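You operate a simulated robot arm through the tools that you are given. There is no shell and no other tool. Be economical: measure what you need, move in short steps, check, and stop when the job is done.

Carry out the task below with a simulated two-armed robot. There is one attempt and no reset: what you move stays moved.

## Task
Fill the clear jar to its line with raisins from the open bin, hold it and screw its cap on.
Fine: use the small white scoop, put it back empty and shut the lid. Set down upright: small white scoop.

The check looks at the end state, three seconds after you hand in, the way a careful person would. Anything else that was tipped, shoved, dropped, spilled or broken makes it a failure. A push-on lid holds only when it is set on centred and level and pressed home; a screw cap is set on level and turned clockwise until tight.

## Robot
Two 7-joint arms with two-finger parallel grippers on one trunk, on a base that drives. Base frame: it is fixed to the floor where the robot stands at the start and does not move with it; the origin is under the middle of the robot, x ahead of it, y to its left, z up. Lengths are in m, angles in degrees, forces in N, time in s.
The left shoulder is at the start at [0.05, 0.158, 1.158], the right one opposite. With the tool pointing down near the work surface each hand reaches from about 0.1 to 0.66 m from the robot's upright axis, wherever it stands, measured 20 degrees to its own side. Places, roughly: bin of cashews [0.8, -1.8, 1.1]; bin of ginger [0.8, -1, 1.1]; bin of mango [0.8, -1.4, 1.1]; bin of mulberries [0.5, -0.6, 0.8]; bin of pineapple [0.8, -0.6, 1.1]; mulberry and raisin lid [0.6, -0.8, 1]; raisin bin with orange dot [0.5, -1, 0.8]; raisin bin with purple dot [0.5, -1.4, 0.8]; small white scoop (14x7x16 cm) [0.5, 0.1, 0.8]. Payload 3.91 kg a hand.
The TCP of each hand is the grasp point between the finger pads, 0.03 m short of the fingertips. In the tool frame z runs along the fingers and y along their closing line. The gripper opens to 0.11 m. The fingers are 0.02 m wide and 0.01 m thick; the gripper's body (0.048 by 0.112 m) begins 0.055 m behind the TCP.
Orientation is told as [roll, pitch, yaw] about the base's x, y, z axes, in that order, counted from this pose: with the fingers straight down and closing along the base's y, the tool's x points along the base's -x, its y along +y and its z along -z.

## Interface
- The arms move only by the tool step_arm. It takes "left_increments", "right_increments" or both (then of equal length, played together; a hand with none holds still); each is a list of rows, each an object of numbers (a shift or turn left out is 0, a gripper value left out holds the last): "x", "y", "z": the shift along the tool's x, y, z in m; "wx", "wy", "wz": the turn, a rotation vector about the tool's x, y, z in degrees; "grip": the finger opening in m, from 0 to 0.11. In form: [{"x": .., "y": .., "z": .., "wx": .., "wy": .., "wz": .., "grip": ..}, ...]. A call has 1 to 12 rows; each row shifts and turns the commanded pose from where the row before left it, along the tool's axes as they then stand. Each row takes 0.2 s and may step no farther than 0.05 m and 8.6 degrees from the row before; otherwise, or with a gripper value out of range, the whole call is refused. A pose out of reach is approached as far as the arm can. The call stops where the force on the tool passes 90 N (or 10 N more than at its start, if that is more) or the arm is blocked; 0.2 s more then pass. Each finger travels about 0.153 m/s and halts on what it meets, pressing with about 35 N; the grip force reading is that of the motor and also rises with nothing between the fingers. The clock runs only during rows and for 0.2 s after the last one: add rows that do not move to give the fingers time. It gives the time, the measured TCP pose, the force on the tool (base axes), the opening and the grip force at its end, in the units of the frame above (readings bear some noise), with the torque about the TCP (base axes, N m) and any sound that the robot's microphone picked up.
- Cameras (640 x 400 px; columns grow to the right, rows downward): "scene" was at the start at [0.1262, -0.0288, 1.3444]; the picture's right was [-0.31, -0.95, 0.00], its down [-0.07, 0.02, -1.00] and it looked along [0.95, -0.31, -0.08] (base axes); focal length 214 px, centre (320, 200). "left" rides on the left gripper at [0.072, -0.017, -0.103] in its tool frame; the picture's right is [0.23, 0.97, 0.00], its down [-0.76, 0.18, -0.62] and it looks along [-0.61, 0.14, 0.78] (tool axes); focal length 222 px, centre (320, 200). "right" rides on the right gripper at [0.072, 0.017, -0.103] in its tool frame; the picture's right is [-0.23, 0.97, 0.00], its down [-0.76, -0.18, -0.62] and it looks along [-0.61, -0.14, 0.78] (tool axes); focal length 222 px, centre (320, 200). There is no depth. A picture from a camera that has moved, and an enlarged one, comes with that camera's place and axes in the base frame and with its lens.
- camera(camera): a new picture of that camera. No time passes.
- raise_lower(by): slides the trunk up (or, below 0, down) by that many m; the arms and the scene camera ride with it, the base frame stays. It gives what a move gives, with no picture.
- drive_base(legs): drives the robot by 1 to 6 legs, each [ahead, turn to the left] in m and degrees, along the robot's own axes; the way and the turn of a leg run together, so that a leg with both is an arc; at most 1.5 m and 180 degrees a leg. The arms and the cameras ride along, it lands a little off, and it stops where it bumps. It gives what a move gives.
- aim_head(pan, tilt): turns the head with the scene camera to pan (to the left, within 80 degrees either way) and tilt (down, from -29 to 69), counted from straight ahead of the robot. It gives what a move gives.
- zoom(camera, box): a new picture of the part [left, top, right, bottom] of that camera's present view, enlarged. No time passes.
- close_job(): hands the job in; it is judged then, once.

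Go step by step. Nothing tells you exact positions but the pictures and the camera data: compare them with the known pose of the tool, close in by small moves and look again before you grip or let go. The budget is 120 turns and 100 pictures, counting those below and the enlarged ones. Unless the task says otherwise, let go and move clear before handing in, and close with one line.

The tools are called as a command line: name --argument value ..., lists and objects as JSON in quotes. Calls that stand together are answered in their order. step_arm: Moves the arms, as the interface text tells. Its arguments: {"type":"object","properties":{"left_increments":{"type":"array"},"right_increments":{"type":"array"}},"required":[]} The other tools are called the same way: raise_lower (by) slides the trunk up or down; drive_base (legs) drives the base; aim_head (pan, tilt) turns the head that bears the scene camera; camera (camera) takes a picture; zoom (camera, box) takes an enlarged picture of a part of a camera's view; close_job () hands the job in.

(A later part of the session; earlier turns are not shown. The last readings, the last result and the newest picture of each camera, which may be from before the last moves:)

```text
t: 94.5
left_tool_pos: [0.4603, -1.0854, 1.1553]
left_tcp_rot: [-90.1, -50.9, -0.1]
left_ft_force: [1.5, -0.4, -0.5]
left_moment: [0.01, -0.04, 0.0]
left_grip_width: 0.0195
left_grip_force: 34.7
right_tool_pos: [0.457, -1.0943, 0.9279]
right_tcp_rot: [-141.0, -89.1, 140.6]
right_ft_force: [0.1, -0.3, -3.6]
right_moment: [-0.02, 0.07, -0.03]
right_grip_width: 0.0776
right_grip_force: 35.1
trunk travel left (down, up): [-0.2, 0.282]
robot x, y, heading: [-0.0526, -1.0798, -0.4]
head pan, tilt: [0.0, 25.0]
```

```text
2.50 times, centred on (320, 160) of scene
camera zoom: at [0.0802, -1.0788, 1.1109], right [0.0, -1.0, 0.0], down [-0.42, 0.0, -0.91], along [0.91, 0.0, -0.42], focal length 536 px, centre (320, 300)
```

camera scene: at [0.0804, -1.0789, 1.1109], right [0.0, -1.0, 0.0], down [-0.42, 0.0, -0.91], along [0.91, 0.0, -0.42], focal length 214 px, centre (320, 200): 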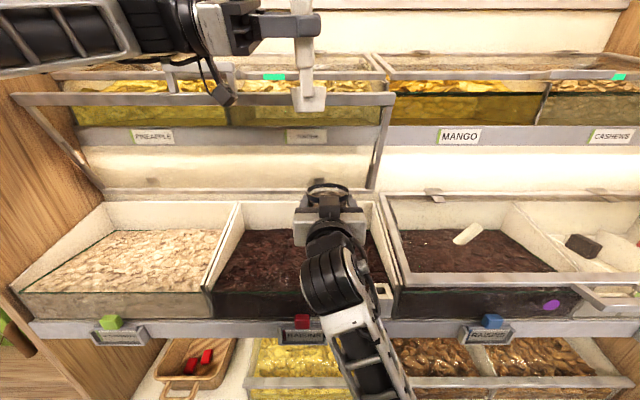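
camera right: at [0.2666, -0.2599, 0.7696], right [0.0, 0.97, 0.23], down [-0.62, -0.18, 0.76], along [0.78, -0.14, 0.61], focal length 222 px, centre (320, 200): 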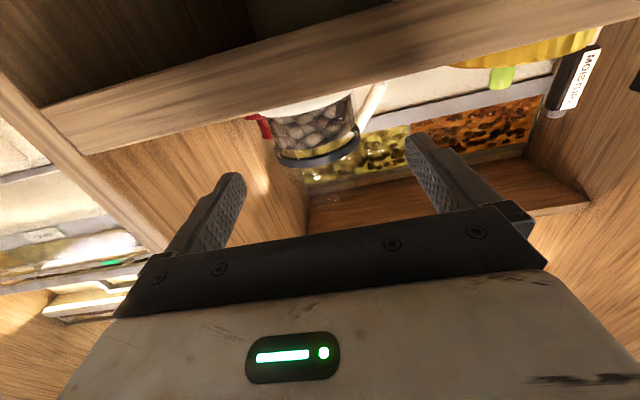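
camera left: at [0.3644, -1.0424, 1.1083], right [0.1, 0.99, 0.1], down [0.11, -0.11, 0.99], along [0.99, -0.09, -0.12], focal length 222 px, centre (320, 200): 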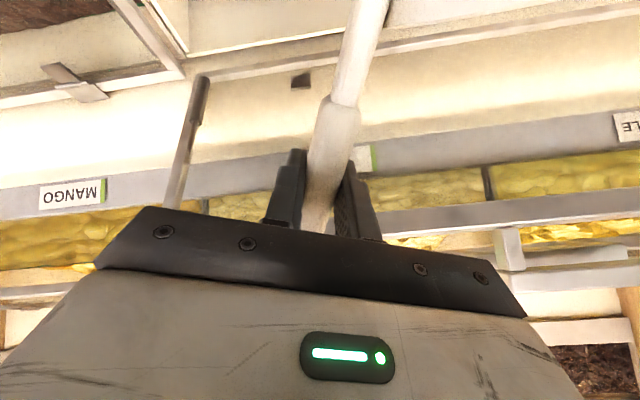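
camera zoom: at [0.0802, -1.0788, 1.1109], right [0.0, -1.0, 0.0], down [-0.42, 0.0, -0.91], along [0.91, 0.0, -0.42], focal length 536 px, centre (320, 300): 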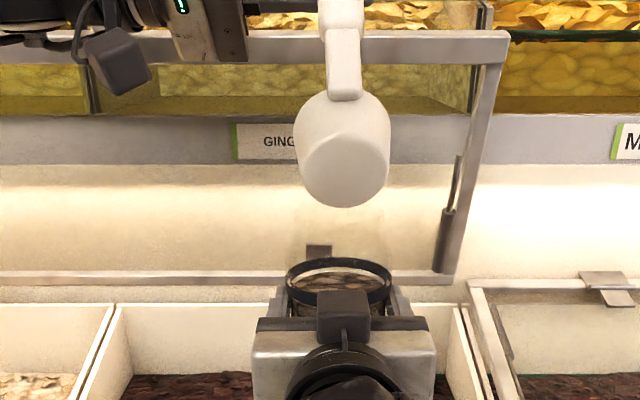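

No clear flow yet. I tilt on to 75° and look again.

step_arm --left_increments '[{"wz": -7.5, "y": 0.0113, "x": -0.0106}, {"wz": -7.5, "y": 0.01, "x": -0.0119}, {}, {}]'

zoom --camera "scene" --box '[270, 120, 390, 220]'

```text
t: 95.5
left_tool_pos: [0.4931, -1.0861, 1.1589]
left_tcp_rot: [-90.0, -35.9, -0.2]
left_ft_force: [0.0, 0.4, -0.8]
left_moment: [0.0, -0.08, -0.02]
left_grip_width: 0.0197
left_grip_force: 34.8
right_tool_pos: [0.4555, -1.0936, 0.928]
right_tcp_rot: [-142.6, -89.1, 142.3]
right_ft_force: [0.2, 0.1, -3.4]
right_moment: [0.02, 0.05, 0.0]
right_grip_width: 0.0777
right_grip_force: 35.3
trunk travel left (down, up): [-0.2, 0.282]
robot x, y, heading: [-0.0498, -1.0793, -0.3]
head pan, tilt: [0.0, 25.0]
```

```text
4.00 times, centred on (330, 170) of scene
camera zoom: at [0.0802, -1.0788, 1.1109], right [0.0, -1.0, 0.0], down [-0.42, 0.0, -0.91], along [0.91, 0.0, -0.42], focal length 858 px, centre (280, 320)
```

zoom: 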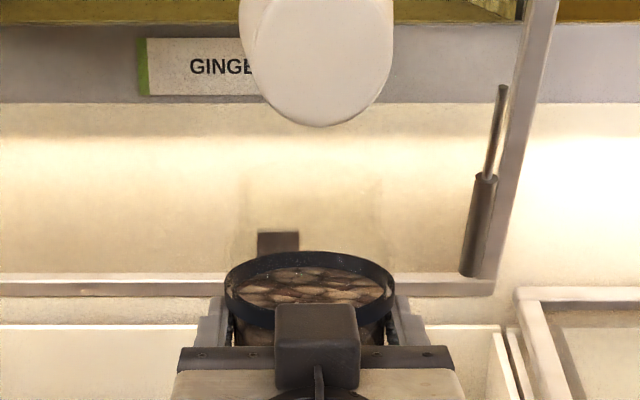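

The level has clearly risen and looks close to the line. I check from the side with the right camera.

camera --camera "right"

zoom --camera "scene" --box '[314, 175, 378, 215]'

```text
34 pictures are left
camera right: at [0.354, -1.0771, 0.8537], right [0.0, 0.98, 0.22], down [-0.63, -0.17, 0.76], along [0.77, -0.14, 0.62], focal length 222 px, centre (320, 200)
```

right: 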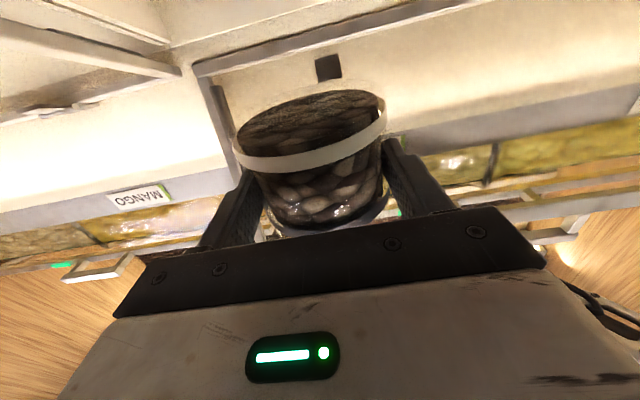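

```text
10.00 times, centred on (346, 195) of scene
camera zoom: at [0.0802, -1.0788, 1.1109], right [0.0, -1.0, 0.0], down [-0.42, 0.0, -0.91], along [0.91, 0.0, -0.42], focal length 2145 px, centre (60, 250)
```

zoom: 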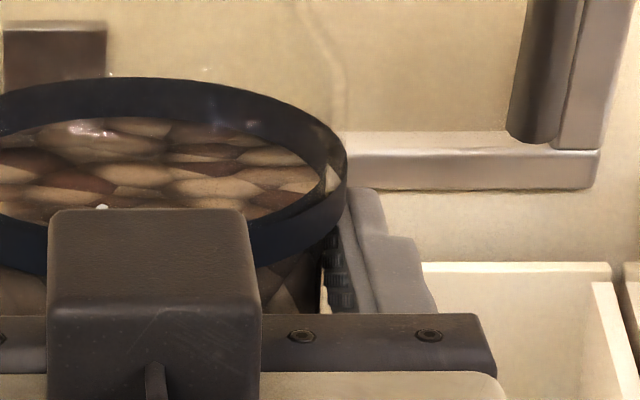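

The level now sits about at the line, within 1–2 mm. I tip the scoop back upright before more falls and move it aside, then raise the jar to eye level to judge properly.

step_arm --left_increments '[{"wz": 7.5, "y": -0.01, "x": 0.0119}, {"wz": 7.5, "y": -0.0113, "x": 0.0106}, {"wz": 7.5, "y": -0.0127, "x": 0.0089}, {"wz": 7.5, "y": -0.0137, "x": 0.0073}, {"wz": 7.5, "y": -0.0141, "x": 0.005}, {"wz": 7.5, "y": -0.0147, "x": 0.003}, {"wz": 7.5}, {"wz": 7.5}, {"z": -0.045}, {"z": -0.045}, {"z": -0.045}, {"z": -0.02}]'

step_arm --right_increments '[{"x": -0.04}, {"x": -0.04}, {"x": -0.04}, {}]'

zoom --camera "scene" --box '[280, 110, 376, 170]'

```text
t: 98.1
left_tool_pos: [0.4, -0.9315, 1.1653]
left_tcp_rot: [89.8, -83.9, -179.9]
left_ft_force: [-0.6, 0.0, -0.9]
left_moment: [0.0, 0.02, -0.01]
left_grip_width: 0.0195
left_grip_force: 35.0
right_tool_pos: [0.4556, -1.0953, 0.9277]
right_tcp_rot: [-145.8, -89.2, 145.2]
right_ft_force: [0.5, -0.4, -3.3]
right_moment: [0.02, 0.06, -0.01]
right_grip_width: 0.078
right_grip_force: 35.0
trunk travel left (down, up): [-0.2, 0.282]
robot x, y, heading: [-0.0483, -1.0772, 0.1]
head pan, tilt: [0.0, 25.0]
```

```text
t: 99.1
left_tool_pos: [0.3995, -0.9333, 1.1652]
left_tcp_rot: [89.9, -84.1, 180.0]
left_ft_force: [1.1, 0.0, -0.7]
left_moment: [0.05, 0.01, 0.01]
left_grip_width: 0.0195
left_grip_force: 35.1
right_tool_pos: [0.4588, -1.0969, 1.0384]
right_tcp_rot: [-62.8, -89.0, 62.2]
right_ft_force: [0.1, 0.4, -3.1]
right_moment: [0.0, 0.07, -0.02]
right_grip_width: 0.0775
right_grip_force: 35.4
trunk travel left (down, up): [-0.2, 0.282]
robot x, y, heading: [-0.053, -1.0762, -0.2]
head pan, tilt: [0.0, 25.0]
```

```text
6.67 times, centred on (328, 140) of scene
camera zoom: at [0.0803, -1.0788, 1.1109], right [0.0, -1.0, 0.0], down [-0.42, 0.0, -0.91], along [0.91, 0.0, -0.42], focal length 1430 px, centre (267, 600)
```

zoom: 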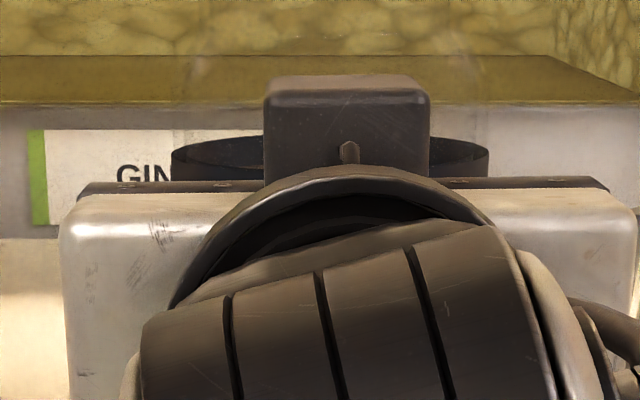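

The right hand hides the jar from the head. The left camera looks across at it, so I use that.

camera --camera "left"

```text
31 pictures are left
camera left: at [0.3903, -0.8303, 1.0921], right [0.99, 0.0, -0.13], down [0.1, 0.62, 0.78], along [0.08, -0.78, 0.62], focal length 222 px, centre (320, 200)
```

left: 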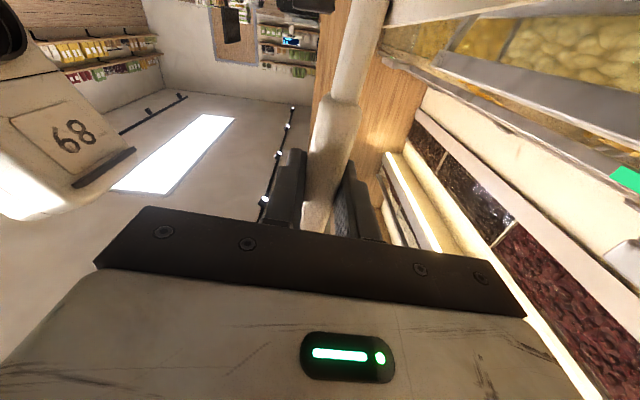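

The jar is just out of that view. I raise it 10 cm.

step_arm --right_increments '[{"x": -0.035}, {"x": -0.035}, {"x": -0.03}, {}]'

zoom --camera "left" --box '[300, 0, 460, 100]'

```text
t: 100.1
left_tool_pos: [0.4001, -0.9337, 1.1651]
left_tcp_rot: [90.0, -84.2, -180.0]
left_ft_force: [0.4, -0.5, -0.2]
left_moment: [0.01, 0.07, 0.0]
left_grip_width: 0.0196
left_grip_force: 35.0
right_tool_pos: [0.4562, -1.0925, 1.142]
right_tcp_rot: [21.9, -89.9, -22.1]
right_ft_force: [0.1, -0.5, -3.7]
right_moment: [0.01, 0.09, 0.02]
right_grip_width: 0.0773
right_grip_force: 35.4
trunk travel left (down, up): [-0.2, 0.282]
robot x, y, heading: [-0.0498, -1.0791, -0.3]
head pan, tilt: [0.0, 25.0]
```

```text
4.00 times, centred on (380, 50) of left
camera zoom: at [0.3903, -0.8303, 1.0921], right [0.99, 0.0, -0.13], down [0.1, 0.62, 0.78], along [0.08, -0.78, 0.62], focal length 888 px, centre (80, 800)
```

zoom: 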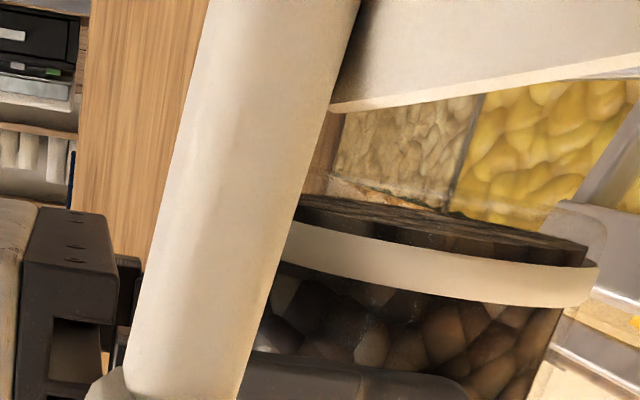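

zoom --camera "left" --box '[330, 50, 490, 150]'

```text
4.00 times, centred on (410, 100) of left
camera zoom: at [0.3903, -0.8303, 1.0921], right [0.99, 0.0, -0.13], down [0.1, 0.62, 0.78], along [0.08, -0.78, 0.62], focal length 888 px, centre (-40, 600)
```

zoom: 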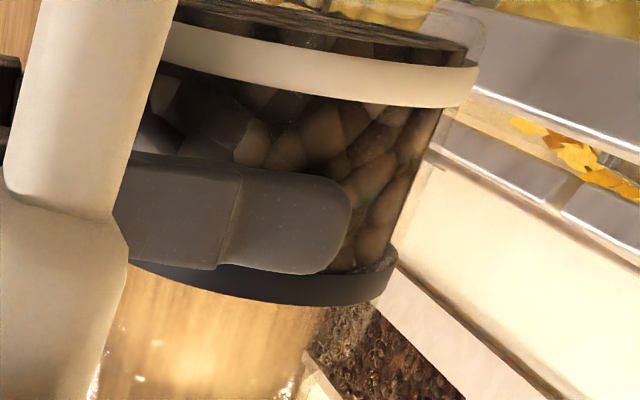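

From the side, the raisins reach right up to the black line, so the fill is correct. I move the jar away to the right and lower the scoop over the bin to tip its remains back.

step_arm --right_increments '[{"y": -0.04}, {"y": -0.04}, {"y": -0.04}, {"y": -0.04}, {"y": -0.04}, {}, {}, {}, {}, {}]' --left_increments '[{"y": 0.025}, {"y": 0.025}, {"z": 0.035}, {"z": 0.035}, {"x": 0.0414, "y": -0.0044}, {"x": 0.0414, "y": -0.0044}, {"x": 0.0414, "y": -0.0044}, {"x": 0.0414, "y": -0.0044}, {"x": 0.0414, "y": -0.0044}, {"x": 0.03, "y": -0.003}]'

step_arm --left_increments '[{"wz": -7.5, "y": 0.0085, "x": 0.0003}, {"wz": -7.5, "y": 0.0085, "x": -0.0008}, {"wz": -7.5, "y": 0.0083, "x": -0.0019}, {"wz": -7.5, "y": 0.008, "x": -0.003}, {"wz": -7.5, "y": 0.0075, "x": -0.004}, {"wz": -7.5, "y": 0.0069, "x": -0.0049}, {"wz": -7.5, "y": 0.0062, "x": -0.0058}, {"wz": -7.5, "y": 0.0054, "x": -0.0066}, {"wz": -7.5, "y": 0.0045, "x": -0.0072}, {"wz": -7.5, "y": 0.0035, "x": -0.0077}, {"wz": -7.5, "y": 0.0025, "x": -0.0081}, {"wz": -7.5, "y": 0.0014, "x": -0.0084}]'

zoom --camera "scene" --box '[200, 120, 440, 300]'

```text
t: 102.3
left_tool_pos: [0.4493, -1.0012, 0.9301]
left_tcp_rot: [89.9, -84.0, -180.0]
left_ft_force: [-0.2, -0.6, -0.1]
left_moment: [-0.01, 0.04, -0.01]
left_grip_width: 0.0193
left_grip_force: 35.0
right_tool_pos: [0.4525, -1.2944, 1.1421]
right_tcp_rot: [-2.3, -89.9, 2.1]
right_ft_force: [0.5, 0.2, -4.2]
right_moment: [0.0, 0.08, 0.01]
right_grip_width: 0.0776
right_grip_force: 35.1
trunk travel left (down, up): [-0.2, 0.282]
robot x, y, heading: [-0.0495, -1.0819, 0.0]
head pan, tilt: [0.0, 25.0]
```

```text
t: 104.9
left_tool_pos: [0.5492, -1.0014, 0.9392]
left_tcp_rot: [-90.0, -5.8, -0.1]
left_ft_force: [-1.1, -0.2, -0.8]
left_moment: [0.0, -0.08, 0.0]
left_grip_width: 0.0193
left_grip_force: 34.7
right_tool_pos: [0.4541, -1.2933, 1.1422]
right_tcp_rot: [0.8, -90.0, -0.9]
right_ft_force: [-0.5, -0.1, -3.9]
right_moment: [0.0, 0.06, -0.01]
right_grip_width: 0.0773
right_grip_force: 35.1
trunk travel left (down, up): [-0.2, 0.282]
robot x, y, heading: [-0.0543, -1.0804, -0.3]
head pan, tilt: [0.0, 25.0]
```

```text
2.22 times, centred on (320, 210) of scene
camera zoom: at [0.0803, -1.0789, 1.1109], right [0.0, -1.0, 0.0], down [-0.42, 0.0, -0.91], along [0.91, 0.0, -0.42], focal length 477 px, centre (320, 178)
```

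zoom: 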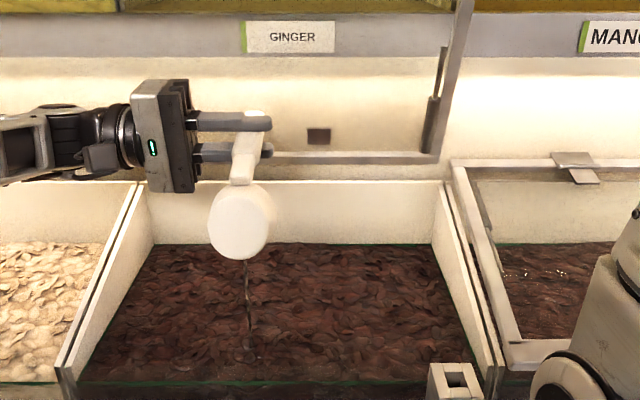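

The remains are streaming back into the bin. I tip a little more and wait until the scoop is empty.

step_arm --left_increments '[{"wz": -7.5}, {"wz": -7.5}, {"wz": -7.5}, {}, {}, {}, {}, {}, {}]'

zoom --camera "scene" --box '[200, 120, 440, 300]'

```text
t: 106.9
left_tool_pos: [0.5508, -1.0013, 0.9385]
left_tcp_rot: [-90.0, 16.7, -0.1]
left_ft_force: [0.4, -0.4, -1.5]
left_moment: [0.01, -0.08, 0.02]
left_grip_width: 0.0195
left_grip_force: 35.5
right_tool_pos: [0.4546, -1.2943, 1.1417]
right_tcp_rot: [-1.3, -89.9, 1.2]
right_ft_force: [0.3, 0.0, -4.4]
right_moment: [0.0, 0.09, -0.01]
right_grip_width: 0.0776
right_grip_force: 34.5
trunk travel left (down, up): [-0.2, 0.282]
robot x, y, heading: [-0.05, -1.0773, -0.2]
head pan, tilt: [0.0, 25.0]
```

```text
2.22 times, centred on (320, 210) of scene
camera zoom: at [0.0803, -1.0789, 1.1109], right [0.0, -1.0, 0.0], down [-0.42, 0.0, -0.91], along [0.91, 0.0, -0.42], focal length 477 px, centre (320, 178)
```

zoom: 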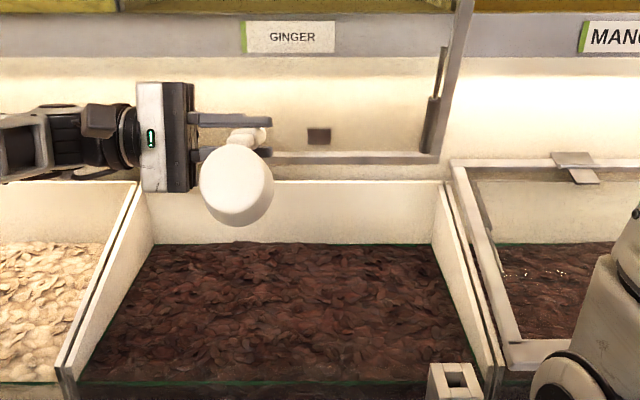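

The scoop is empty. I turn it back upright and lift it, then yaw the hand forward again for travel.

step_arm --left_increments '[{"wz": 7.5}, {"wz": 7.5}, {"wz": 7.5}, {"wz": 7.5, "y": -0.0014, "x": 0.0084}, {"wz": 7.5, "y": -0.0025, "x": 0.0081}, {"wz": 7.5, "y": -0.0035, "x": 0.0077}, {"wz": 7.5, "y": -0.0045, "x": 0.0072}, {"wz": 7.5, "y": -0.0054, "x": 0.0066}, {"wz": 7.5, "y": -0.0062, "x": 0.0058}, {"wz": 7.5, "y": -0.0069, "x": 0.0049}, {"wz": 7.5, "y": -0.0075, "x": 0.004}, {"wz": 7.5, "y": -0.008, "x": 0.003}]'

step_arm --left_increments '[{"wz": 7.5, "y": -0.0083, "x": 0.0019}, {"wz": 7.5, "y": -0.0085, "x": 0.0008}, {"wz": 7.5, "y": -0.0085, "x": -0.0003}, {"wz": 7.5}, {"wz": 7.5}, {"x": -0.037, "y": 0.0143}, {"x": -0.037, "y": 0.0143}, {"x": -0.037, "y": 0.0143}, {"x": -0.01, "y": -0.02}, {"x": -0.01, "y": -0.02}, {}]'

zoom --camera "scene" --box '[200, 60, 440, 240]'

```text
t: 109.5
left_tool_pos: [0.4733, -1.0012, 0.9433]
left_tcp_rot: [-89.8, -73.6, -0.1]
left_ft_force: [0.3, -0.4, -1.7]
left_moment: [0.02, -0.03, -0.03]
left_grip_width: 0.0196
left_grip_force: 34.9
right_tool_pos: [0.4539, -1.2945, 1.1417]
right_tcp_rot: [-2.0, -90.0, 1.9]
right_ft_force: [0.7, -0.3, -3.2]
right_moment: [-0.01, 0.07, -0.01]
right_grip_width: 0.0773
right_grip_force: 34.9
trunk travel left (down, up): [-0.2, 0.282]
robot x, y, heading: [-0.0526, -1.0817, -0.3]
head pan, tilt: [0.0, 25.0]
```

```text
t: 111.9
left_tool_pos: [0.405, -1.002, 1.0688]
left_tcp_rot: [90.0, -69.1, 180.0]
left_ft_force: [-0.3, -0.3, -0.7]
left_moment: [0.03, 0.04, -0.01]
left_grip_width: 0.0195
left_grip_force: 35.0
right_tool_pos: [0.4536, -1.294, 1.1415]
right_tcp_rot: [0.3, -90.0, -0.4]
right_ft_force: [0.1, -0.3, -2.6]
right_moment: [0.02, 0.07, -0.01]
right_grip_width: 0.0778
right_grip_force: 34.9
trunk travel left (down, up): [-0.2, 0.282]
robot x, y, heading: [-0.0516, -1.0799, -0.1]
head pan, tilt: [0.0, 25.0]
```

```text
2.22 times, centred on (320, 150) of scene
camera zoom: at [0.0802, -1.0789, 1.1109], right [0.0, -1.0, 0.0], down [-0.42, 0.0, -0.91], along [0.91, 0.0, -0.42], focal length 477 px, centre (320, 311)
```

zoom: 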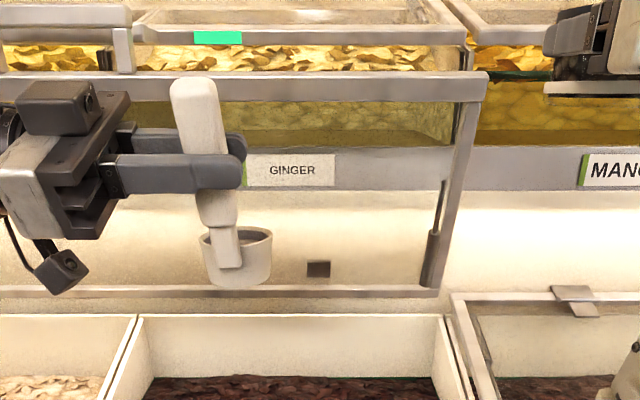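

The cup is clean inside. I yaw the hand forward again, tuck both hands in and drive back to the cabinet.

step_arm --left_increments '[{"wx": -7.0, "wy": 2.68}, {"wx": -7.0, "wy": 2.68}, {"wx": -7.0, "wy": 2.68}, {"wx": -7.0, "wy": 2.68}, {"wx": -7.0, "wy": 2.68}, {"wx": -7.0, "wy": 2.68}, {"wx": -7.0, "wy": 2.68}, {"wx": -7.0, "wy": 2.68}, {"wx": -7.0, "wy": 2.68}, {"wx": -7.0, "wy": 2.68}, {"wx": -7.0, "wy": 2.68}, {"wx": -7.0, "wy": 2.68}]' --right_increments '[{"z": -0.03}, {"x": 0.03}, {"x": 0.03}, {"x": 0.03}, {"x": 0.01}, {"y": -0.03}, {"y": -0.03}, {}, {}, {}, {}, {}]'

drive_base --legs '[[-0.15, 0], [0, 90], [1.08, 0], [0, -90]]'

aim_head --pan 0 --tilt 35

camera --camera "scene"

```text
t: 114.5
left_tool_pos: [0.405, -1.0005, 1.068]
left_tcp_rot: [90.0, -69.1, -90.1]
left_ft_force: [-0.8, 0.4, -0.9]
left_moment: [-0.04, 0.01, -0.01]
left_grip_width: 0.0194
left_grip_force: 35.0
right_tool_pos: [0.426, -1.3509, 1.044]
right_tcp_rot: [0.2, -89.9, -0.3]
right_ft_force: [0.1, 0.3, -3.2]
right_moment: [-0.02, 0.05, -0.02]
right_grip_width: 0.0774
right_grip_force: 35.0
trunk travel left (down, up): [-0.2, 0.282]
robot x, y, heading: [-0.0489, -1.0808, -0.1]
head pan, tilt: [0.0, 25.0]
```

```text
t: 128.7
left_tool_pos: [0.2109, 0.0982, 1.0685]
left_tcp_rot: [90.0, -69.2, -87.8]
left_ft_force: [-0.5, 0.0, -1.5]
left_moment: [-0.08, 0.0, 0.02]
left_grip_width: 0.0194
left_grip_force: 35.4
right_tool_pos: [0.2446, -0.2513, 1.0436]
right_tcp_rot: [7.0, -89.9, -4.9]
right_ft_force: [0.9, -0.2, -3.8]
right_moment: [0.03, 0.07, 0.0]
right_grip_width: 0.0774
right_grip_force: 34.9
trunk travel left (down, up): [-0.2, 0.282]
robot x, y, heading: [-0.2437, 0.0027, 2.0]
head pan, tilt: [0.0, 25.0]
```

```text
t: 129.4
left_tool_pos: [0.2104, 0.0985, 1.0689]
left_tcp_rot: [90.0, -69.1, -87.9]
left_ft_force: [-0.5, -0.6, -0.1]
left_moment: [-0.05, 0.02, 0.04]
left_grip_width: 0.0193
left_grip_force: 34.9
right_tool_pos: [0.2452, -0.251, 1.0424]
right_tcp_rot: [9.6, -89.8, -7.5]
right_ft_force: [0.0, 0.5, -4.0]
right_moment: [-0.01, 0.1, -0.03]
right_grip_width: 0.0773
right_grip_force: 34.3
trunk travel left (down, up): [-0.2, 0.282]
robot x, y, heading: [-0.2414, 0.003, 1.9]
head pan, tilt: [0.0, 35.0]
```

```text
25 pictures are left
camera scene: at [-0.1153, 0.0074, 1.0951], right [0.04, -1.0, 0.0], down [-0.57, -0.02, -0.82], along [0.82, 0.03, -0.57], focal length 214 px, centre (320, 200)
```

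scene: 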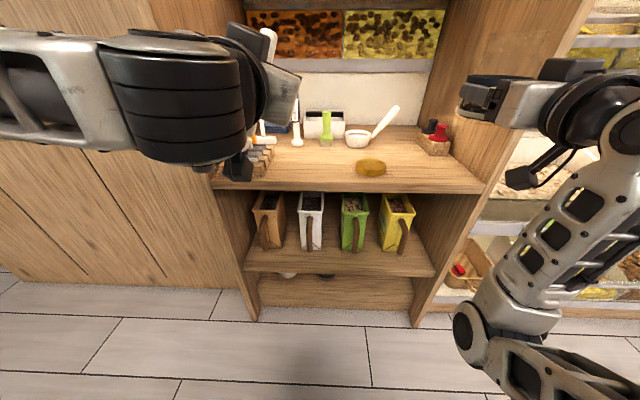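

I straighten up, drive a bit closer and lower the trunk. Then I set the scoop back at its old place.

drive_base --legs '[[0.11, -2]]'

raise_lower --by -0.1

```text
t: 130.6
left_tool_pos: [0.3228, 0.0848, 1.0684]
left_tcp_rot: [90.0, -69.0, -89.9]
left_ft_force: [0.7, 0.6, -0.7]
left_moment: [-0.03, 0.02, 0.02]
left_grip_width: 0.0195
left_grip_force: 34.6
right_tool_pos: [0.3466, -0.2655, 1.0437]
right_tcp_rot: [7.1, -89.9, -6.9]
right_ft_force: [-0.4, -0.4, -3.7]
right_moment: [0.04, 0.09, -0.01]
right_grip_width: 0.0775
right_grip_force: 34.5
trunk travel left (down, up): [-0.2, 0.282]
robot x, y, heading: [-0.1306, 0.0061, 0.2]
head pan, tilt: [0.0, 35.0]
```

```text
t: 132.0
left_tool_pos: [0.3236, 0.0854, 0.9694]
left_tcp_rot: [90.0, -69.2, -89.8]
left_ft_force: [0.9, 2.0, -0.7]
left_moment: [-0.03, 0.0, 0.01]
left_grip_width: 0.0194
left_grip_force: 34.7
right_tool_pos: [0.3449, -0.2663, 0.9442]
right_tcp_rot: [8.5, -89.9, -8.2]
right_ft_force: [1.4, -0.7, -4.0]
right_moment: [-0.02, 0.09, 0.02]
right_grip_width: 0.0774
right_grip_force: 35.2
trunk travel left (down, up): [-0.1, 0.382]
robot x, y, heading: [-0.1297, 0.0038, 0.2]
head pan, tilt: [0.0, 35.0]
```

step_arm --left_increments '[{"x": -0.0102, "y": -0.0266}, {"x": -0.0102, "y": -0.0266}, {"z": 0.0367}, {"z": 0.0367}, {"z": 0.0367}, {"z": 0.0367}, {"x": 0.0257, "y": -0.0098}, {"x": 0.0234, "y": -0.0089}, {}]' --right_increments '[{"y": -0.016}, {"z": 0.037}, {"z": 0.037}, {"z": 0.037}, {"x": 0.035}, {"x": 0.035}, {"x": 0.022}, {}, {}]'

camera --camera "scene"

```text
t: 134.0
left_tool_pos: [0.4693, 0.0299, 0.9178]
left_tcp_rot: [89.9, -69.0, -89.9]
left_ft_force: [0.2, -0.1, -0.2]
left_moment: [-0.06, -0.01, 0.01]
left_grip_width: 0.019
left_grip_force: 34.8
right_tool_pos: [0.4568, -0.2804, 0.8491]
right_tcp_rot: [6.2, -89.9, -6.0]
right_ft_force: [0.0, 0.7, -3.6]
right_moment: [-0.01, 0.07, 0.01]
right_grip_width: 0.0772
right_grip_force: 34.9
trunk travel left (down, up): [-0.1, 0.382]
robot x, y, heading: [-0.133, 0.0069, 0.6]
head pan, tilt: [0.0, 35.0]
```

```text
24 pictures are left
camera scene: at [-0.0056, 0.0053, 0.9951], right [0.0, -1.0, 0.0], down [-0.57, 0.0, -0.82], along [0.82, 0.0, -0.57], focal length 214 px, centre (320, 200)
```

scene: 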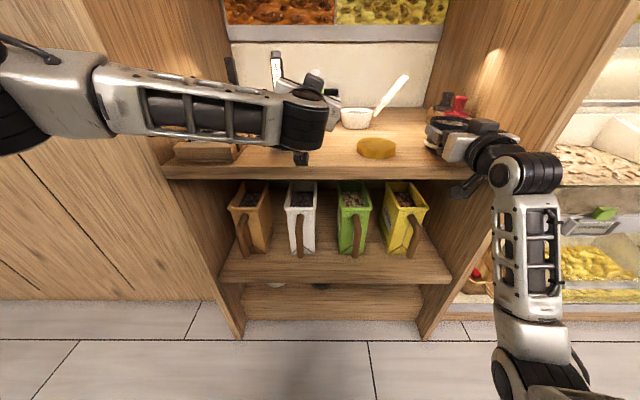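

Both items are just above their places. I lower them in small steps until they touch.

step_arm --left_increments '[{"x": 0.0026, "y": -0.001}, {"x": 0.0026, "y": -0.001}, {"x": 0.0026, "y": -0.001}, {"x": 0.0026, "y": -0.001}, {}]' --right_increments '[{"x": 0.002}, {"x": 0.002}, {"x": 0.002}, {}, {}]'

```text
t: 135.2
left_tool_pos: [0.4697, 0.0273, 0.9082]
left_tcp_rot: [90.9, -69.0, -90.6]
left_ft_force: [1.8, -2.6, 10.0]
left_moment: [0.5, -0.05, -0.09]
left_grip_width: 0.0192
left_grip_force: 35.3
right_tool_pos: [0.4567, -0.282, 0.8455]
right_tcp_rot: [22.1, -89.9, -21.9]
right_ft_force: [0.2, -0.9, -3.2]
right_moment: [-0.02, 0.05, 0.0]
right_grip_width: 0.0773
right_grip_force: 35.2
trunk travel left (down, up): [-0.1, 0.382]
robot x, y, heading: [-0.1328, 0.0045, 0.2]
head pan, tilt: [0.0, 35.0]
```

The scoop stands on the counter. I release it and back straight out, and set the jar's weight down while keeping hold of it.

step_arm --left_increments '[{"grip": 0.03}, {"grip": 0.06}, {"grip": 0.1}, {}, {"z": -0.03}, {"z": -0.04}, {"z": -0.04}]' --right_increments '[{"x": 0.0015}, {"x": 0.0015}, {}, {}, {}, {}, {}]'

zoom --camera "scene" --box '[200, 50, 480, 210]'

```text
t: 136.8
left_tool_pos: [0.3577, 0.0273, 0.9045]
left_tcp_rot: [90.2, -69.2, -89.9]
left_ft_force: [-0.2, 0.3, -0.1]
left_moment: [0.02, -0.01, -0.02]
left_grip_width: 0.1001
left_grip_force: 0.2
right_tool_pos: [0.457, -0.2802, 0.8451]
right_tcp_rot: [-158.8, -89.9, 159.0]
right_ft_force: [0.0, 0.7, 3.5]
right_moment: [-0.16, -0.37, 0.02]
right_grip_width: 0.0775
right_grip_force: 35.2
trunk travel left (down, up): [-0.1, 0.382]
robot x, y, heading: [-0.1345, 0.0033, 0.0]
head pan, tilt: [0.0, 35.0]
```

```text
2.29 times, centred on (340, 130) of scene
camera zoom: at [-0.0063, 0.0056, 0.9953], right [0.0, -1.0, 0.0], down [-0.57, 0.0, -0.82], along [0.82, 0.0, -0.57], focal length 490 px, centre (274, 360)
```

zoom: 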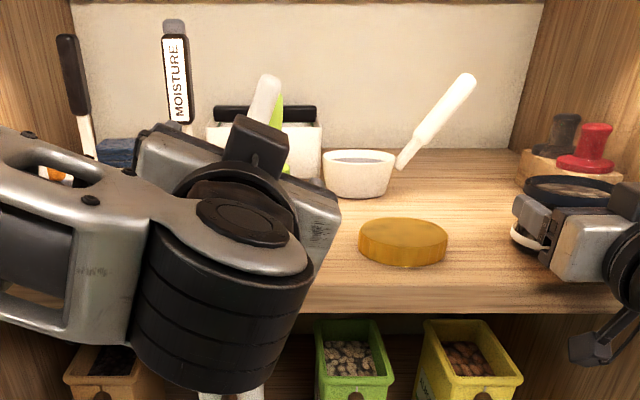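

The scoop stands on its own. Next I raise the left hand and turn it to point down for the cap, which lies near [0.470, -0.122].

step_arm --left_increments '[{"x": -0.0402, "y": 0.0154}, {"x": -0.0402, "y": 0.0154}, {"x": -0.0402, "y": 0.0154}, {"wz": -7}, {"wz": -7}, {"wz": -7}, {"wy": 7.5}, {"wy": 7.5}, {"wy": 7.5}, {"wy": 7.5}, {"wy": 7.5}, {"wy": 7.5}]'

step_arm --left_increments '[{"wy": 7.5}, {"wy": 7.5}, {"wy": 7.5}, {"wy": 7.5}, {"wy": 7.5}, {"wy": 7.5, "grip": 0.11}, {"y": -0.04}, {"y": -0.04}, {"y": -0.04}, {"y": -0.03}, {"x": -0.04}, {"x": -0.04}]'

camera --camera "scene"

```text
t: 139.4
left_tool_pos: [0.3591, 0.0294, 1.0349]
left_tcp_rot: [-0.1, -44.9, 0.3]
left_ft_force: [0.0, 0.7, 0.4]
left_moment: [-0.01, -0.02, -0.01]
left_grip_width: 0.1
left_grip_force: 0.0
right_tool_pos: [0.4572, -0.2802, 0.8432]
right_tcp_rot: [-145.1, -89.9, 145.4]
right_ft_force: [-0.1, -0.7, 8.9]
right_moment: [-0.26, -0.65, 0.0]
right_grip_width: 0.0775
right_grip_force: 34.9
trunk travel left (down, up): [-0.1, 0.382]
robot x, y, heading: [-0.134, 0.0031, -0.0]
head pan, tilt: [0.0, 35.0]
```

```text
t: 142.0
left_tool_pos: [0.3337, -0.0661, 0.991]
left_tcp_rot: [0.6, -8.0, -0.2]
left_ft_force: [0.6, -0.6, 0.4]
left_moment: [0.0, 0.0, 0.01]
left_grip_width: 0.11
left_grip_force: 0.1
left hand out of reach, approached as far as the arm can: row 5, 6, 7, 8, 9, 10, 11, 12
right_tool_pos: [0.4562, -0.2793, 0.8429]
right_tcp_rot: [-143.7, -89.9, 143.8]
right_ft_force: [-0.1, 2.2, 9.5]
right_moment: [-0.21, -0.6, 0.0]
right_grip_width: 0.0777
right_grip_force: 34.9
trunk travel left (down, up): [-0.1, 0.382]
robot x, y, heading: [-0.1349, 0.0064, 0.3]
head pan, tilt: [0.0, 35.0]
```

```text
22 pictures are left
camera scene: at [-0.0066, 0.0057, 0.9953], right [0.0, -1.0, 0.0], down [-0.57, 0.0, -0.82], along [0.82, 0.0, -0.57], focal length 214 px, centre (320, 200)
```

scene: 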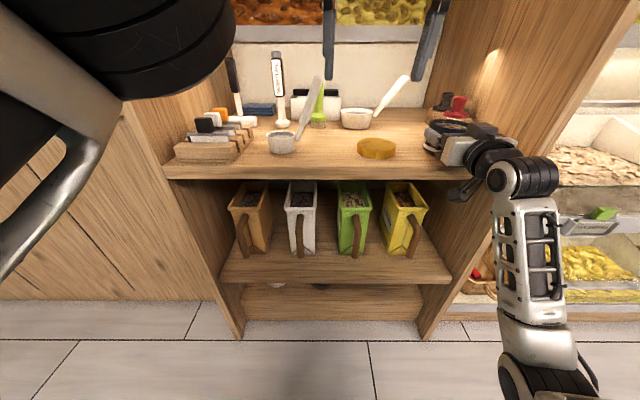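

The left hand cannot point straight down with the shoulder this low. I lift the jar along with the trunk and come a little closer, then set the jar down again.

raise_lower --by 0.2

step_arm --right_increments '[{"z": -0.03}, {"z": -0.03}]'

drive_base --legs '[[0.06, 0]]'

step_arm --right_increments '[{"x": 0.04}, {"x": 0.04}, {"x": 0.04}, {"x": 0.04}, {"x": 0.03}, {}]' --left_increments '[{"wy": 8}, {}, {}, {}, {}, {}]'

```text
t: 144.1
left_tool_pos: [0.3351, -0.0666, 1.1874]
left_tcp_rot: [0.9, -7.8, -0.2]
left_ft_force: [-0.8, 0.0, -0.5]
left_moment: [0.0, 0.0, 0.0]
left_grip_width: 0.11
left_grip_force: 0.0
right_tool_pos: [0.4568, -0.2809, 1.0427]
right_tcp_rot: [6.1, -89.8, -5.8]
right_ft_force: [-0.4, -0.3, -3.5]
right_moment: [-0.03, 0.05, -0.02]
right_grip_width: 0.0777
right_grip_force: 34.4
trunk travel left (down, up): [-0.3, 0.182]
robot x, y, heading: [-0.1361, 0.003, 0.3]
head pan, tilt: [0.0, 35.0]
```

```text
t: 144.7
left_tool_pos: [0.3342, -0.0682, 1.1897]
left_tcp_rot: [0.9, -7.9, -0.2]
left_ft_force: [-0.4, -0.2, 0.8]
left_moment: [0.0, 0.01, 0.01]
left_grip_width: 0.11
left_grip_force: 0.1
right_tool_pos: [0.3969, -0.281, 1.0415]
right_tcp_rot: [20.9, -89.9, -20.8]
right_ft_force: [-1.1, 0.4, -3.8]
right_moment: [0.01, 0.08, -0.03]
right_grip_width: 0.0772
right_grip_force: 35.0
trunk travel left (down, up): [-0.3, 0.182]
robot x, y, heading: [-0.1332, 0.0072, 0.1]
head pan, tilt: [0.0, 35.0]
```

```text
t: 145.7
left_tool_pos: [0.3939, -0.0672, 1.1882]
left_tcp_rot: [0.7, -7.9, -0.1]
left_ft_force: [0.5, -0.3, -0.6]
left_moment: [-0.02, 0.04, 0.02]
left_grip_width: 0.11
left_grip_force: 0.0
right_tool_pos: [0.4561, -0.2803, 1.0422]
right_tcp_rot: [6.0, -89.9, -5.8]
right_ft_force: [-0.3, 0.1, -4.2]
right_moment: [0.0, 0.06, 0.0]
right_grip_width: 0.0773
right_grip_force: 34.8
trunk travel left (down, up): [-0.3, 0.182]
robot x, y, heading: [-0.0766, 0.0048, -0.0]
head pan, tilt: [0.0, 35.0]
```

```text
t: 147.1
left_tool_pos: [0.3986, -0.0341, 1.1657]
left_tcp_rot: [0.8, 0.1, 0.0]
left_ft_force: [-0.5, 0.0, -0.1]
left_moment: [-0.01, 0.0, 0.01]
left_grip_width: 0.11
left_grip_force: 0.0
left hand out of reach, approached as far as the arm can: row 1
right_tool_pos: [0.4553, -0.2802, 0.8517]
right_tcp_rot: [-9.0, -89.9, 9.2]
right_ft_force: [0.3, 0.2, -3.8]
right_moment: [-0.01, 0.07, -0.01]
right_grip_width: 0.0774
right_grip_force: 35.5
trunk travel left (down, up): [-0.3, 0.182]
robot x, y, heading: [-0.0717, 0.0062, 0.1]
head pan, tilt: [0.0, 35.0]
```

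The left hand now points straight down. I lower the jar to the counter and bring the left hand over the cap.

step_arm --right_increments '[{"x": 0.003}, {"x": 0.003}, {"x": 0.002}, {"x": 0.001}, {}, {}, {}, {}, {}]' --left_increments '[{"y": -0.044}, {"y": -0.044}, {"z": 0.045}, {"z": 0.045}, {"z": 0.045}, {"z": 0.045}, {"x": -0.035}, {"x": -0.036}, {}]'

aim_head --pan -15 --tilt 38

camera --camera "scene"

camera --camera "left"

```text
t: 149.1
left_tool_pos: [0.4408, -0.091, 0.9648]
left_tcp_rot: [0.8, 0.1, -0.1]
left_ft_force: [1.4, 0.4, 0.6]
left_moment: [-0.04, 0.0, 0.04]
left_grip_width: 0.1101
left_grip_force: 0.1
left hand out of reach, approached as far as the arm can: row 1, 2
right_tool_pos: [0.4543, -0.2808, 0.8441]
right_tcp_rot: [-150.6, -90.0, 150.7]
right_ft_force: [2.3, -0.6, 5.1]
right_moment: [-0.32, -0.37, 0.01]
right_grip_width: 0.0776
right_grip_force: 35.7
trunk travel left (down, up): [-0.3, 0.182]
robot x, y, heading: [-0.0743, 0.0068, 0.2]
head pan, tilt: [0.0, 35.0]
```

```text
t: 149.9
left_tool_pos: [0.4412, -0.0907, 0.9651]
left_tcp_rot: [0.8, 0.0, -0.1]
left_ft_force: [-0.3, 0.2, 0.5]
left_moment: [0.0, -0.03, 0.0]
left_grip_width: 0.11
left_grip_force: 0.1
right_tool_pos: [0.4545, -0.2801, 0.8451]
right_tcp_rot: [-146.2, -89.9, 146.5]
right_ft_force: [3.7, -2.1, 6.6]
right_moment: [-0.38, -0.47, 0.07]
right_grip_width: 0.0773
right_grip_force: 35.0
trunk travel left (down, up): [-0.3, 0.182]
robot x, y, heading: [-0.0751, 0.0002, -0.2]
head pan, tilt: [-15.0, 38.0]
```

```text
21 pictures are left
camera scene: at [0.0477, -0.0165, 1.1907], right [-0.26, -0.97, 0.0], down [-0.59, 0.16, -0.79], along [0.76, -0.2, -0.62], focal length 214 px, centre (320, 200)
```

scene: 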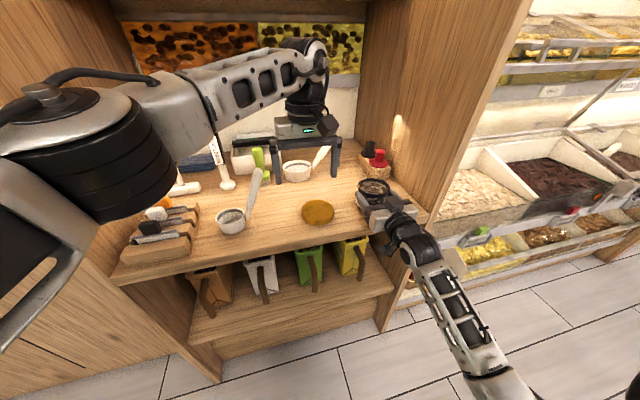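

```text
20 pictures are left
camera left: at [0.3691, -0.11, 1.069], right [-0.23, 0.97, 0.01], down [0.76, 0.17, 0.62], along [0.61, 0.15, -0.78], focal length 222 px, centre (320, 200)
```

left: 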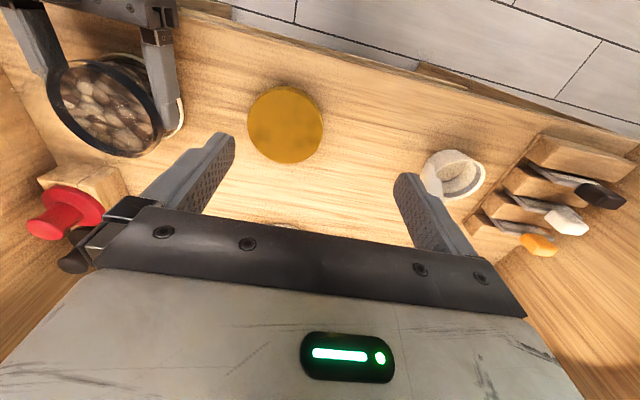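

The cap's centre computes to [0.467, -0.124]. I centre over it, pre-turn the wrist 60° counter-clockwise to leave room for a screwing stroke, and lower partway.

step_arm --left_increments '[{"x": -0.026, "y": -0.033, "wx": 0.8}, {"wz": -7.5}, {"wz": -7.5}, {"wz": -7.5}, {"wz": -7.5}, {"wz": -7.5}, {"wz": -7.5}, {"wz": -7.5}, {"wz": -7.5}, {"z": 0.04}, {"z": 0.03}, {}]'

camera --camera "left"

```text
t: 152.5
left_tool_pos: [0.4489, -0.0979, 0.897]
left_tcp_rot: [0.0, 0.1, 60.0]
left_ft_force: [-0.5, 0.3, -0.8]
left_moment: [0.02, -0.01, -0.01]
left_grip_width: 0.11
left_grip_force: 0.1
left hand out of reach, approached as far as the arm can: row 1
right_tool_pos: [0.4544, -0.2811, 0.8434]
right_tcp_rot: [-149.2, -90.0, 149.3]
right_ft_force: [-0.1, -0.5, 11.0]
right_moment: [-0.18, -0.3, 0.01]
right_grip_width: 0.0773
right_grip_force: 34.8
trunk travel left (down, up): [-0.3, 0.182]
robot x, y, heading: [-0.0727, 0.0066, 0.0]
head pan, tilt: [-15.0, 38.0]
```

```text
19 pictures are left
camera left: at [0.4268, -0.1707, 1.0011], right [-0.96, 0.29, 0.0], down [0.23, 0.75, 0.62], along [0.18, 0.6, -0.78], focal length 222 px, centre (320, 200)
```

left: 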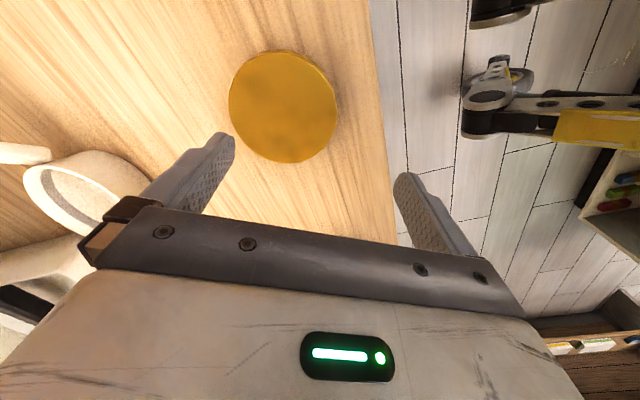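

The cap is at [0.468, -0.128] in this view. I shift onto its centre and read back the pose.

step_arm --left_increments '[{"x": 0.0165, "y": -0.0315}, {}, {"z": 0.02}, {}]'

camera --camera "left"

```text
t: 153.5
left_tool_pos: [0.4546, -0.0994, 0.8751]
left_tcp_rot: [0.0, 0.2, 60.0]
left_ft_force: [-0.1, 0.1, -0.1]
left_moment: [0.04, 0.0, -0.01]
left_grip_width: 0.1101
left_grip_force: 0.0
left hand out of reach, approached as far as the arm can: row 1
right_tool_pos: [0.455, -0.279, 0.8445]
right_tcp_rot: [-146.0, -90.0, 146.4]
right_ft_force: [0.8, -0.7, 10.1]
right_moment: [-0.1, -0.23, -0.01]
right_grip_width: 0.0775
right_grip_force: 35.2
trunk travel left (down, up): [-0.3, 0.182]
robot x, y, heading: [-0.0752, 0.0048, 0.2]
head pan, tilt: [-15.0, 38.0]
```

```text
18 pictures are left
camera left: at [0.4327, -0.172, 0.9792], right [-0.96, 0.29, 0.0], down [0.23, 0.75, 0.62], along [0.18, 0.6, -0.78], focal length 222 px, centre (320, 200)
```

left: 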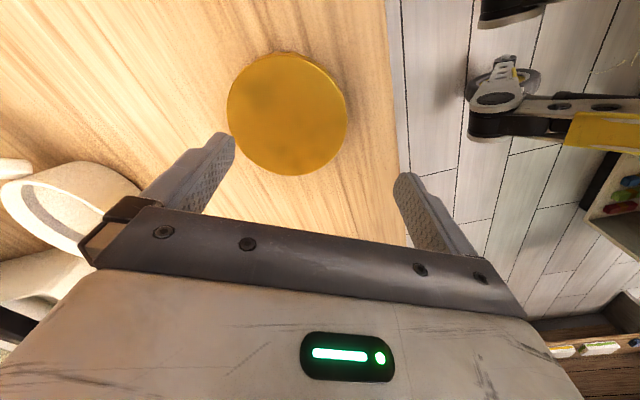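

The left hand cannot reach far enough right from this stance. I move both hands clear, with the jar lifted, and turn the robot right so that jar and cap lie in front of the left arm.

step_arm --left_increments '[{"z": -0.045}, {"z": -0.045}, {"z": -0.045}, {"z": -0.045}, {"x": -0.0317, "y": 0.0252}, {"x": -0.0317, "y": 0.0252}, {"x": -0.0317, "y": 0.0252}, {"x": -0.0317, "y": 0.0252}, {"x": -0.0317, "y": 0.0252}, {}]' --right_increments '[{}, {}, {"x": -0.035}, {"x": -0.035}, {"x": -0.03}, {"z": -0.03}, {"z": -0.03}, {"y": 0.04}, {"y": 0.04}, {}]'

drive_base --legs '[[0, -30]]'

aim_head --pan 15 --tilt 38

camera --camera "scene"

```text
t: 155.7
left_tool_pos: [0.4095, 0.126, 1.0381]
left_tcp_rot: [0.1, 0.1, 59.9]
left_ft_force: [0.3, 0.3, 0.4]
left_moment: [0.01, -0.02, -0.03]
left_grip_width: 0.1101
left_grip_force: 0.1
left hand out of reach, approached as far as the arm can: row 2, 3, 4
right_tool_pos: [0.3947, -0.2014, 0.9423]
right_tcp_rot: [-23.3, -89.9, 23.2]
right_ft_force: [-0.4, 0.3, -2.9]
right_moment: [-0.02, 0.09, 0.03]
right_grip_width: 0.0774
right_grip_force: 35.5
trunk travel left (down, up): [-0.3, 0.182]
robot x, y, heading: [-0.0759, 0.0067, 0.2]
head pan, tilt: [-15.0, 38.0]
```

```text
t: 157.5
left_tool_pos: [0.4035, -0.135, 1.0382]
left_tcp_rot: [0.1, 0.0, 29.9]
left_ft_force: [0.1, -0.4, -0.5]
left_moment: [-0.01, 0.02, -0.01]
left_grip_width: 0.11
left_grip_force: 0.1
right_tool_pos: [0.2277, -0.4109, 0.9431]
right_tcp_rot: [18.1, -89.9, -48.1]
right_ft_force: [1.1, -0.1, -3.1]
right_moment: [0.03, 0.06, 0.0]
right_grip_width: 0.0773
right_grip_force: 34.8
trunk travel left (down, up): [-0.3, 0.182]
robot x, y, heading: [-0.0735, 0.0046, -30.2]
head pan, tilt: [-15.0, 38.0]
```

```text
t: 158.5
left_tool_pos: [0.4047, -0.1345, 1.0379]
left_tcp_rot: [0.1, 0.0, 29.7]
left_ft_force: [0.4, 0.9, -0.7]
left_moment: [-0.02, 0.0, 0.01]
left_grip_width: 0.11
left_grip_force: 0.1
right_tool_pos: [0.2274, -0.4098, 0.9436]
right_tcp_rot: [9.1, -89.9, -39.1]
right_ft_force: [-0.6, 1.3, -3.1]
right_moment: [0.04, 0.07, 0.03]
right_grip_width: 0.0773
right_grip_force: 34.9
trunk travel left (down, up): [-0.3, 0.182]
robot x, y, heading: [-0.0754, 0.0045, -29.8]
head pan, tilt: [15.0, 38.0]
```

```text
17 pictures are left
camera scene: at [0.0426, -0.0376, 1.1906], right [-0.26, -0.97, 0.0], down [-0.59, 0.16, -0.79], along [0.76, -0.2, -0.62], focal length 214 px, centre (320, 200)
```

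scene: 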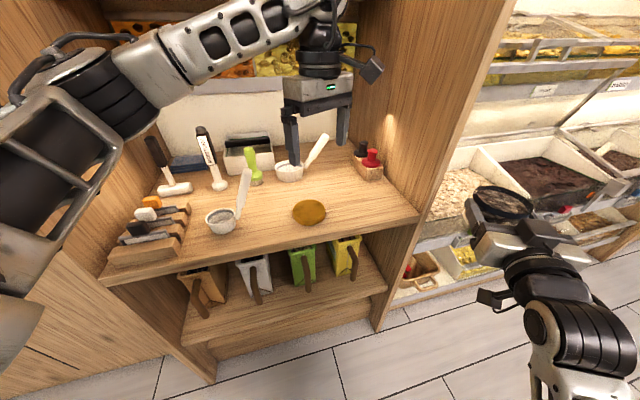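

Now the left hand can reach. I centre it over the cap, lower partway and check.

step_arm --left_increments '[{"x": -0.0291, "y": -0.0129}, {"x": -0.0291, "y": -0.0129}, {"z": 0.04}, {"z": 0.04}, {"z": 0.04}, {"z": 0.04}, {}]'

camera --camera "left"

```text
t: 160.1
left_tool_pos: [0.4689, -0.1274, 0.8753]
left_tcp_rot: [0.1, 0.1, 29.8]
left_ft_force: [0.1, 0.0, 0.0]
left_moment: [0.01, 0.0, -0.02]
left_grip_width: 0.1101
left_grip_force: 0.1
right_tool_pos: [0.2271, -0.4109, 0.9435]
right_tcp_rot: [9.7, -89.9, -39.7]
right_ft_force: [0.4, -0.2, -2.7]
right_moment: [0.05, 0.05, -0.01]
right_grip_width: 0.0771
right_grip_force: 35.3
trunk travel left (down, up): [-0.3, 0.182]
robot x, y, heading: [-0.0708, 0.0049, -29.9]
head pan, tilt: [15.0, 38.0]
```

```text
16 pictures are left
camera left: at [0.4143, -0.1795, 0.9801], right [-0.68, 0.73, 0.0], down [0.57, 0.53, 0.62], along [0.45, 0.42, -0.78], focal length 222 px, centre (320, 200)
```

left: 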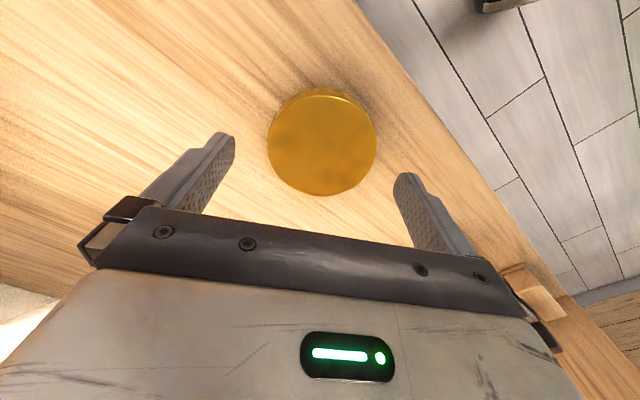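

I correct by about 6 mm, go down and grip the cap.

step_arm --left_increments '[{"x": 0.0063, "y": -0.001}, {"z": 0.02}, {"z": 0.019}, {}, {"grip": 0.095}, {"grip": 0.08}, {}, {}]'

camera --camera "left"

```text
t: 161.9
left_tool_pos: [0.4635, -0.1317, 0.8384]
left_tcp_rot: [0.1, 0.1, 29.9]
left_ft_force: [0.3, -0.4, 0.9]
left_moment: [0.02, -0.02, -0.03]
left_grip_width: 0.0852
left_grip_force: 34.9
right_tool_pos: [0.227, -0.4102, 0.9427]
right_tcp_rot: [9.4, -90.0, -39.3]
right_ft_force: [-0.5, -0.1, -3.2]
right_moment: [0.07, 0.06, -0.02]
right_grip_width: 0.0772
right_grip_force: 35.6
trunk travel left (down, up): [-0.3, 0.182]
robot x, y, heading: [-0.0741, 0.0027, -30.1]
head pan, tilt: [15.0, 38.0]
```

```text
15 pictures are left
camera left: at [0.4095, -0.1825, 0.9427], right [-0.68, 0.73, 0.0], down [0.57, 0.53, 0.62], along [0.45, 0.42, -0.78], focal length 222 px, centre (320, 200)
```

left: 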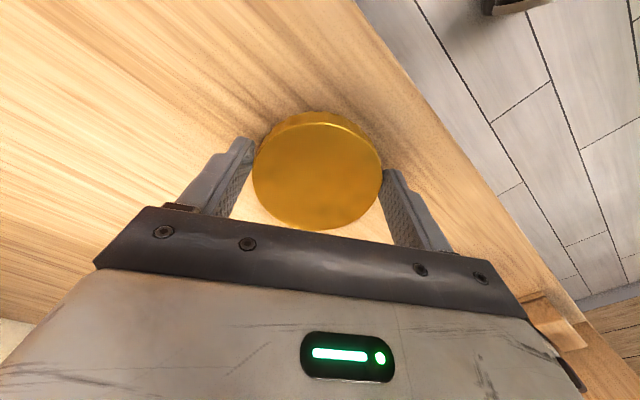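

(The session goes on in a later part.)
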